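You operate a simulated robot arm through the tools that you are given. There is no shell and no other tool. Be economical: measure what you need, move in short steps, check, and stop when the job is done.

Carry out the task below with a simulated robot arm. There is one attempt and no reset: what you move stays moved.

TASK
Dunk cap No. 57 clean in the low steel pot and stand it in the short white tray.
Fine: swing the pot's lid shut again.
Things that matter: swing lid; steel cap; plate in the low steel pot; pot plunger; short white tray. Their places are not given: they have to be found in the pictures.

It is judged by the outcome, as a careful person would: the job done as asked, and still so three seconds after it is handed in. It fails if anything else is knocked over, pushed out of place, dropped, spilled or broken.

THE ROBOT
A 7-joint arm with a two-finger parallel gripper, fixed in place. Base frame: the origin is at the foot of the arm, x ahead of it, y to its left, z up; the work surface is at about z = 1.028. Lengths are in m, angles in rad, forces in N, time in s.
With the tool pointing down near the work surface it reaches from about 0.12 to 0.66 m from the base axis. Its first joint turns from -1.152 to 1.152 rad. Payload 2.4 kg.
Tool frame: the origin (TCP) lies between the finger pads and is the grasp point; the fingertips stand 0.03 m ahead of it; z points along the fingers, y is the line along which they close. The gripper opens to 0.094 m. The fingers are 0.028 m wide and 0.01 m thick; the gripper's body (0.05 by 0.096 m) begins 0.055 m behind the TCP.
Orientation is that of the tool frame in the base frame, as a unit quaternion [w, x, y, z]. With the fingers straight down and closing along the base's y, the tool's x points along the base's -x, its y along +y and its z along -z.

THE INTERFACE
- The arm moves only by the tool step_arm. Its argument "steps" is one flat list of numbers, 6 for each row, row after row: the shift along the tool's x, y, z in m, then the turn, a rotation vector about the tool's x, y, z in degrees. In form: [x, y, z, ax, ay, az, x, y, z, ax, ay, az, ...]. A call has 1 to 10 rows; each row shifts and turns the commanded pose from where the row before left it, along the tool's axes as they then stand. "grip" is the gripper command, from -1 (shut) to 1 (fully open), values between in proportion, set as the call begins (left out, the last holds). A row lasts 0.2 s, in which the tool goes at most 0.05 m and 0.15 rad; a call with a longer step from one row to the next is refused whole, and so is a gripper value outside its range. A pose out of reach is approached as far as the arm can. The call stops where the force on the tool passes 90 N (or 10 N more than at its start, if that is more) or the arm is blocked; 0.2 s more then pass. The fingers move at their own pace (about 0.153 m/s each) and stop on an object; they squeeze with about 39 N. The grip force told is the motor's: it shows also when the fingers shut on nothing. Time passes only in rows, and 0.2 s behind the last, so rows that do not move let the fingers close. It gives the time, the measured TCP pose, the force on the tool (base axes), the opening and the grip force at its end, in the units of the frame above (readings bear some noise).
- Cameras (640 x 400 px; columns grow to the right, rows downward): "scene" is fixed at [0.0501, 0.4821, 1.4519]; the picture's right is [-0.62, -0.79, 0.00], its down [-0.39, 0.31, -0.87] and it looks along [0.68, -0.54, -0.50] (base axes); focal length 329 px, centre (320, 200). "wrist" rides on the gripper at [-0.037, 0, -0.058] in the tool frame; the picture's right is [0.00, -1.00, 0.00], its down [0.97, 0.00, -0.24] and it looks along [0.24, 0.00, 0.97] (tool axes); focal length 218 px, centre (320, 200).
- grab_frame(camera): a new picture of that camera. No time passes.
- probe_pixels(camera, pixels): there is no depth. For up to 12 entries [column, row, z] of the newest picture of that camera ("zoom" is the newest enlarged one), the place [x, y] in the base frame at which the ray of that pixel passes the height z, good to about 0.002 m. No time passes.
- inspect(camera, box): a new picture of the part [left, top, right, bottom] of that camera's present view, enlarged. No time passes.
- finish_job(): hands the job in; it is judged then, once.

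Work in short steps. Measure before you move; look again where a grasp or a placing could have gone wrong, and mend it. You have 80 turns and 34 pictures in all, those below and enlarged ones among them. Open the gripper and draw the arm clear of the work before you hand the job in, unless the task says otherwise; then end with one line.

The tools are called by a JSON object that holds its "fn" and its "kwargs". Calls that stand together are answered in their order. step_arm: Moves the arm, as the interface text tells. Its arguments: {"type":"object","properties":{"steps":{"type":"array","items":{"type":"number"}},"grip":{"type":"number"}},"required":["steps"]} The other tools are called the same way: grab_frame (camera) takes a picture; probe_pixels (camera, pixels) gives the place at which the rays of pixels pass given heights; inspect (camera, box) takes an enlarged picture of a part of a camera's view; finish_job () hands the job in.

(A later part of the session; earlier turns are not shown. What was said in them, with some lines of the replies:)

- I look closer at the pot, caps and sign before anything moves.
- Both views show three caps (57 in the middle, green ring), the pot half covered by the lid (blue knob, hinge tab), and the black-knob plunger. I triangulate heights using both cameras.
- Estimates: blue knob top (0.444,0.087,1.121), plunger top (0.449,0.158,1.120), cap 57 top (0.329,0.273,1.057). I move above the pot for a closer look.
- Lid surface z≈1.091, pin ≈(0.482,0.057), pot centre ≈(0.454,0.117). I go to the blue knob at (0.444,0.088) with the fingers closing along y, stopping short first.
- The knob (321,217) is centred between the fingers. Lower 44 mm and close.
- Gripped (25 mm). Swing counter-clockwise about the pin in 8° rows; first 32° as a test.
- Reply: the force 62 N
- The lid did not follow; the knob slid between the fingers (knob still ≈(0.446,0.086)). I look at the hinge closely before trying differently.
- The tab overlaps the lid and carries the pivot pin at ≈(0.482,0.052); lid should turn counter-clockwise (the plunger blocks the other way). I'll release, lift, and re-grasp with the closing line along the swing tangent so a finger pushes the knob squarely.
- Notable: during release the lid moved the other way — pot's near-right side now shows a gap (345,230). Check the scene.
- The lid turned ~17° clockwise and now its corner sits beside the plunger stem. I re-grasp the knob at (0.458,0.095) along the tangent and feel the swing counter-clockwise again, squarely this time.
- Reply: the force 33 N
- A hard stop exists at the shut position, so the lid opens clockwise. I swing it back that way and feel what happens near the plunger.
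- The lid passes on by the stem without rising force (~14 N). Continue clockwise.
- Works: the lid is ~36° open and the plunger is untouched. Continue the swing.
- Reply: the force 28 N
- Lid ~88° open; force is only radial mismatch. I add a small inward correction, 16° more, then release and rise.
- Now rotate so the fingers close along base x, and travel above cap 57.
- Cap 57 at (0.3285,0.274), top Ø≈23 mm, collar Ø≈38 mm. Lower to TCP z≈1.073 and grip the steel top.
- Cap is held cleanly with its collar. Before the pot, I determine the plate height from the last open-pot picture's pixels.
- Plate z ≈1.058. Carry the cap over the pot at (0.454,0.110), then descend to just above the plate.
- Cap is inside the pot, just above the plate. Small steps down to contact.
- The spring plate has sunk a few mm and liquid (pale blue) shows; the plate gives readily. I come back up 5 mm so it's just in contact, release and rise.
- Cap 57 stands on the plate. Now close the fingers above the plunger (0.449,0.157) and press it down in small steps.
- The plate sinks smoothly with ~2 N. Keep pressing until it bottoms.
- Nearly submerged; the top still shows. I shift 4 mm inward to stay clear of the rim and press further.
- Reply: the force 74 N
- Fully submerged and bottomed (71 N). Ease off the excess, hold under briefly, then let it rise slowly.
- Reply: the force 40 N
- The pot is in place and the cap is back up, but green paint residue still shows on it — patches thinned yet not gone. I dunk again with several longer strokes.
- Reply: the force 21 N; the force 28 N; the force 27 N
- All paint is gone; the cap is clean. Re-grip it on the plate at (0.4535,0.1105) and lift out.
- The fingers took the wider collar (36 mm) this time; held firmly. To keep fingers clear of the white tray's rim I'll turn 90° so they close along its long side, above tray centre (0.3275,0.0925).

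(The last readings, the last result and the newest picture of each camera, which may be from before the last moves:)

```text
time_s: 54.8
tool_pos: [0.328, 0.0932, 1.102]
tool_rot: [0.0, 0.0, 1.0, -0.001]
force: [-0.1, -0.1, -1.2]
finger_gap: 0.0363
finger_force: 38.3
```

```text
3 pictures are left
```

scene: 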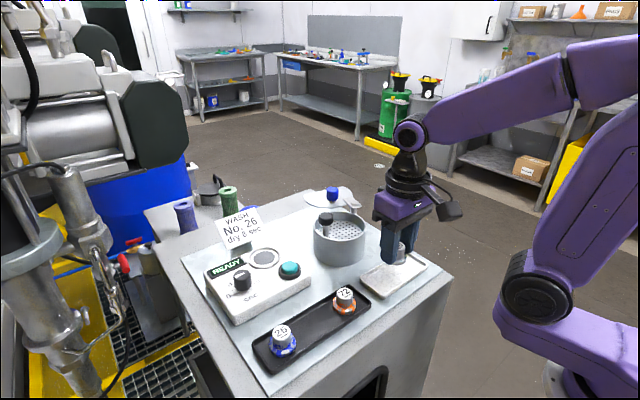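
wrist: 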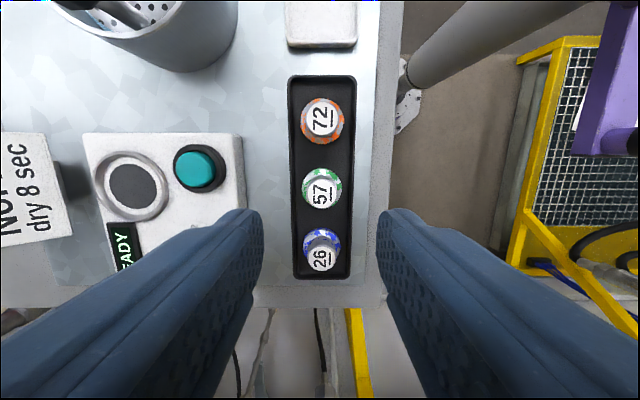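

Cap is over the white tray. Lower in small steps, feeling for contact (expected TCP ≈1.065–1.072).

{"fn": "step_arm", "kwargs": {"steps": [0, 0, 0.014, 0, 0, 0, 0, 0, 0.01, 0, 0, 0, 0, 0, 0.003, 0, 0, 0]}}

{"fn": "step_arm", "kwargs": {"steps": [0, 0, 0.002, 0, 0, 0, 0, 0, 0, 0, 0, 0]}}

{"fn": "step_arm", "kwargs": {"steps": [0, 0, 0.002, 0, 0, 0, 0, 0, 0, 0, 0, 0]}}

```text
time_s: 55.6
tool_pos: [0.3261, 0.0925, 1.0757]
tool_rot: [0.0, 0.0, 1.0, 0.0]
force: [-0.1, 0.5, -0.5]
finger_gap: 0.0362
finger_force: 39.6
```

```text
time_s: 56.2
tool_pos: [0.3277, 0.0937, 1.0736]
tool_rot: [0.0, 0.0, 1.0, 0.0]
force: [0.5, -0.1, -1.8]
finger_gap: 0.0362
finger_force: 39.3
```

```text
time_s: 56.8
tool_pos: [0.3276, 0.0936, 1.0721]
tool_rot: [0.0, 0.001, 1.0, 0.001]
force: [0.6, 0.0, -0.9]
finger_gap: 0.0363
finger_force: 39.3
```

{"fn": "step_arm", "kwargs": {"steps": [0, 0, 0.0015, 0, 0, 0, 0, 0, 0, 0, 0, 0]}}

{"fn": "step_arm", "kwargs": {"steps": [0, 0, 0.0015, 0, 0, 0, 0, 0, 0, 0, 0, 0]}}

{"fn": "step_arm", "kwargs": {"steps": [0, 0, 0.0015, 0, 0, 0, 0, 0, 0, 0, 0, 0]}}

```text
time_s: 57.4
tool_pos: [0.3276, 0.0921, 1.0711]
tool_rot: [0.0, -0.001, 1.0, 0.0]
force: [-0.6, -0.2, -1.0]
finger_gap: 0.0363
finger_force: 38.8
```

```text
time_s: 58.0
tool_pos: [0.3272, 0.0931, 1.0688]
tool_rot: [0.001, 0.0, 1.0, 0.0]
force: [0.5, 0.1, -0.6]
finger_gap: 0.0361
finger_force: 38.9
```

```text
time_s: 58.6
tool_pos: [0.3273, 0.0929, 1.0681]
tool_rot: [0.0, 0.0, 1.0, 0.0]
force: [-0.3, 0.3, -0.8]
finger_gap: 0.0362
finger_force: 39.1
```

No contact yet (force steady near the cap's weight); keep stepping.

{"fn": "step_arm", "kwargs": {"steps": [0, 0, 0.0015, 0, 0, 0, 0, 0, 0, 0, 0, 0]}}

{"fn": "step_arm", "kwargs": {"steps": [0, 0, 0.0015, 0, 0, 0, 0, 0, 0, 0, 0, 0]}}

{"fn": "inspect", "kwargs": {"camera": "scene", "box": [355, 225, 435, 305]}}

```text
time_s: 59.2
tool_pos: [0.3278, 0.0928, 1.0667]
tool_rot: [0.0, 0.0, 1.0, 0.0]
force: [0.3, 0.4, -0.5]
finger_gap: 0.0362
finger_force: 39.3
```

```text
time_s: 59.8
tool_pos: [0.3281, 0.0933, 1.065]
tool_rot: [0.0, 0.0, 1.0, 0.0]
force: [-0.5, -0.5, -1.2]
finger_gap: 0.0364
finger_force: 38.9
```

```text
5.00 times, centred on (395, 265) of scene
```

zoom: 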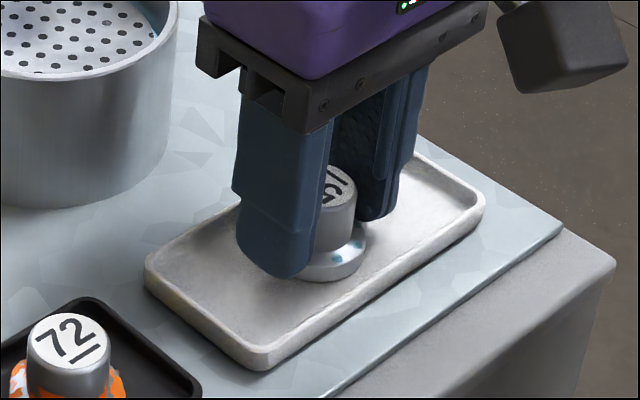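

Cap upright, just above the tray floor. Continue in 1 mm steps to contact.

{"fn": "step_arm", "kwargs": {"steps": [0, 0, 0.001, 0, 0, 0, 0, 0, 0, 0, 0, 0]}}

{"fn": "step_arm", "kwargs": {"steps": [0, 0, 0.001, 0, 0, 0, 0, 0, 0, 0, 0, 0]}}

{"fn": "step_arm", "kwargs": {"steps": [0, 0, 0.001, 0, 0, 0, 0, 0, 0, 0, 0, 0]}}

```text
time_s: 60.4
tool_pos: [0.3281, 0.0931, 1.0647]
tool_rot: [0.001, 0.0, 1.0, 0.0]
force: [-2.3, -1.3, 13.5]
finger_gap: 0.0362
finger_force: 38.7
```

```text
time_s: 61.0
tool_pos: [0.3275, 0.0939, 1.0636]
tool_rot: [0.001, 0.0, 1.0, 0.001]
force: [-3.5, 0.8, 25.3]
finger_gap: 0.0361
finger_force: 38.6
```

```text
time_s: 61.6
tool_pos: [0.3284, 0.0931, 1.0608]
tool_rot: [0.001, 0.001, 1.0, 0.0]
force: [-0.1, 1.9, 25.7]
finger_gap: 0.0361
finger_force: 39.3
```

Contact made (≈14–25 N). Ease up 2 mm, open, and rise straight up.

{"fn": "step_arm", "kwargs": {"steps": [0, 0, -0.003, 0, 0, 0, 0, 0, 0, 0, 0, 0]}}

{"fn": "step_arm", "kwargs": {"steps": [0, 0, 0, 0, 0, 0, 0, 0, 0, 0, 0, 0, 0, 0, -0.02, 0, 0, 0, 0, 0, -0.04, 0, 0, 0, 0, 0, -0.04, 0, 0, 0, 0, 0, -0.04, 0, 0, 0, 0, 0, -0.04, 0, 0, 0, 0, 0, 0, 0, 0, 0], "grip": 0.25}}

{"fn": "step_arm", "kwargs": {"steps": [0, 0, 0, 0, 0, 8.375, 0, 0, 0, 0, 0, 8.375, 0, 0, 0, 0, 0, 8.375, 0, 0, 0, 0, 0, 8.375, 0, 0, 0, 0, 0, 8.375, 0, 0, 0, 0, 0, 8.375, 0, 0, 0, 0, 0, 8.375, 0, 0, 0, 0, 0, 8.375, 0, 0, 0, 0, 0, 8.375, 0, 0, 0, 0, 0, 8.375], "grip": 0}}

{"fn": "step_arm", "kwargs": {"steps": [0, 0, 0, 0, 0, 8.375, 0, 0, 0, 0, 0, 8.375, 0, 0, 0, 0, 0, 0]}}

```text
time_s: 62.2
tool_pos: [0.3268, 0.0938, 1.0633]
tool_rot: [-0.001, 0.001, 1.0, 0.0]
force: [0.2, -0.3, -1.3]
finger_gap: 0.0363
finger_force: 39.1
```

```text
time_s: 64.0
tool_pos: [0.3273, 0.0917, 1.2456]
tool_rot: [0.001, 0.001, 1.0, -0.001]
force: [0.1, -0.4, 0.1]
finger_gap: 0.059
finger_force: 0.1
```

```text
time_s: 66.2
tool_pos: [0.3294, 0.0935, 1.245]
tool_rot: [0.0, 0.669, 0.743, 0.0]
force: [-0.1, -0.3, -0.8]
finger_gap: 0.0469
finger_force: 0.0
```

```text
time_s: 67.0
tool_pos: [0.3265, 0.093, 1.2455]
tool_rot: [0.0, 0.77, 0.638, 0.0]
force: [-1.0, -0.2, 0.3]
finger_gap: 0.0471
finger_force: 0.0
```

Travel above the blue knob (0.519,0.082) and descend around it.

{"fn": "step_arm", "kwargs": {"steps": [0.0062, 0.0475, 0, 0, 0, 0, 0.0062, 0.0475, 0, 0, 0, 0, 0.0062, 0.0475, 0, 0, 0, 0, 0.0062, 0.0475, 0, 0, 0, 0, 0, 0, 0.035, 0, 0, 0, 0, 0, 0.035, 0, 0, 0, 0, 0, 0, 0, 0, 0]}}

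{"fn": "step_arm", "kwargs": {"steps": [0, 0, 0.015, 0, 0, 0, 0, 0, 0.015, 0, 0, 0, 0, 0, 0.0145, 0, 0, 0, 0, 0, 0, 0, 0, 0]}}

{"fn": "step_arm", "kwargs": {"steps": [0, 0, 0, 0, 0, 0, 0, 0, 0, 0, 0, 0], "grip": -1}}

```text
time_s: 68.6
tool_pos: [0.5185, 0.0823, 1.1744]
tool_rot: [0.0, 0.769, 0.64, 0.0]
force: [-0.6, -1.0, 0.6]
finger_gap: 0.0472
finger_force: 0.2
```

```text
time_s: 69.6
tool_pos: [0.5169, 0.0822, 1.1295]
tool_rot: [0.0, 0.769, 0.639, 0.0]
force: [-1.1, -0.2, -0.1]
finger_gap: 0.0468
finger_force: 0.1
```

```text
time_s: 70.2
tool_pos: [0.5173, 0.083, 1.1292]
tool_rot: [0.001, 0.768, 0.64, 0.001]
force: [6.6, 2.3, -4.7]
finger_gap: 0.0254
finger_force: 45.3
```

Gripped (25 mm). Swing the lid back counter-clockwise in 8° rows.

{"fn": "step_arm", "kwargs": {"steps": [0.0042, -0.0052, 0, 0, 0, -8, 0.0042, -0.0052, 0, 0, 0, -8, 0.0042, -0.0052, 0, 0, 0, -8, 0.0042, -0.0052, 0, 0, 0, -8]}}

{"fn": "step_arm", "kwargs": {"steps": [0.0042, -0.0052, 0, 0, 0, -8, 0.0042, -0.0052, 0, 0, 0, -8, 0.0042, -0.0052, 0, 0, 0, -8, 0.0042, -0.0052, 0, 0, 0, -8]}}

{"fn": "step_arm", "kwargs": {"steps": [0.0042, -0.0052, 0, 0, 0, -8, 0.0042, -0.0052, 0, 0, 0, -8, 0.0042, -0.0052, 0, 0, 0, -8, 0.0042, -0.0052, 0, 0, 0, -8]}}

```text
time_s: 71.2
tool_pos: [0.4965, 0.0982, 1.1297]
tool_rot: [-0.001, 0.562, 0.827, -0.001]
force: [3.1, 5.1, -4.1]
finger_gap: 0.0253
finger_force: 44.8
```

```text
time_s: 72.2
tool_pos: [0.47, 0.1011, 1.1304]
tool_rot: [-0.001, 0.312, 0.95, 0.0]
force: [-2.0, 4.0, -4.2]
finger_gap: 0.0255
finger_force: 44.9
```

```text
time_s: 73.2
tool_pos: [0.4474, 0.0898, 1.1291]
tool_rot: [-0.001, 0.039, 0.999, 0.0]
force: [-5.8, 4.7, -8.3]
finger_gap: 0.0252
finger_force: 44.8
```

Low forces; about 4–5° remain to the stop. Finish gently until the stop is felt.

{"fn": "step_arm", "kwargs": {"steps": [0.0021, -0.0026, 0, 0, 0, -4, 0.0006, -0.0007, 0, 0, 0, -1, 0, 0, 0, 0, 0, 0]}}

{"fn": "step_arm", "kwargs": {"steps": [0.0006, -0.0007, 0, 0, 0, -1, 0, 0, 0, 0, 0, 0]}}

```text
time_s: 74.0
tool_pos: [0.4437, 0.0869, 1.1303]
tool_rot: [-0.001, -0.005, 1.0, 0.0]
force: [-6.0, 7.1, -4.7]
finger_gap: 0.0254
finger_force: 44.9
```

```text
time_s: 74.6
tool_pos: [0.4453, 0.0864, 1.1298]
tool_rot: [0.0, -0.014, 1.0, 0.0]
force: [-7.9, 8.6, -8.5]
finger_gap: 0.0254
finger_force: 44.6
```

{"fn": "step_arm", "kwargs": {"steps": [0.001, -0.0012, 0, 0, 0, -1, 0, 0, 0, 0, 0, 0]}}

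{"fn": "step_arm", "kwargs": {"steps": [0, 0, 0, 0, 0, 0, 0, 0, 0, 0, 0, 0, 0, 0, -0.03, 0, 0, 0, 0, 0, -0.04, 0, 0, 0, 0.01, 0, -0.04, 0, 0, 0, 0.03, 0.03, -0.02, 0, 0, 0, 0.03, 0.03, 0, 0, 0, 0, 0.03, 0.03, 0, 0, 0, 0, 0, 0, 0, 0, 0, 0], "grip": 0}}

{"fn": "inspect", "kwargs": {"camera": "scene", "box": [280, 170, 450, 330]}}

```text
time_s: 75.2
tool_pos: [0.4436, 0.0852, 1.1298]
tool_rot: [0.001, -0.022, 1.0, 0.001]
force: [-0.8, 15.7, -10.8]
finger_gap: 0.0251
finger_force: 44.9
```

```text
time_s: 77.2
tool_pos: [0.3391, 0.1701, 1.2599]
tool_rot: [0.0, -0.022, 1.0, -0.001]
force: [0.3, 0.3, 0.3]
finger_gap: 0.047
finger_force: 0.2
```

```text
2.50 times, centred on (365, 250) of scene
```

zoom: 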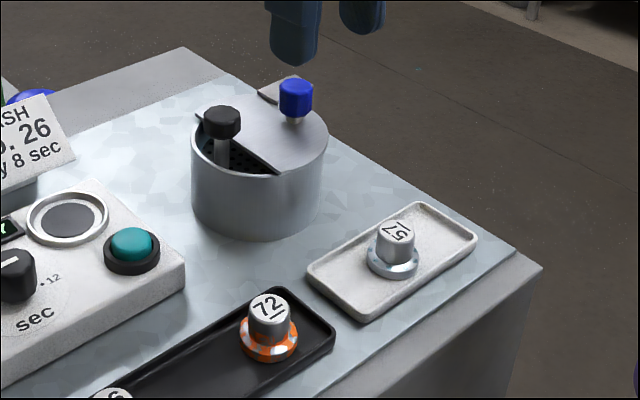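

The lid is back against its stop (corner at (349,239), as at the start), and clean cap 57 stands in the white tray. The gripper is open and the arm is clear, so I hand in.

{"fn": "finish_job", "kwargs": {}}

```text
The job is handed in.
```

Cap No. 57 was dunked until no paint showed and stands upright in the short white tray; the pot's lid is swung shut again and nothing else was moved.
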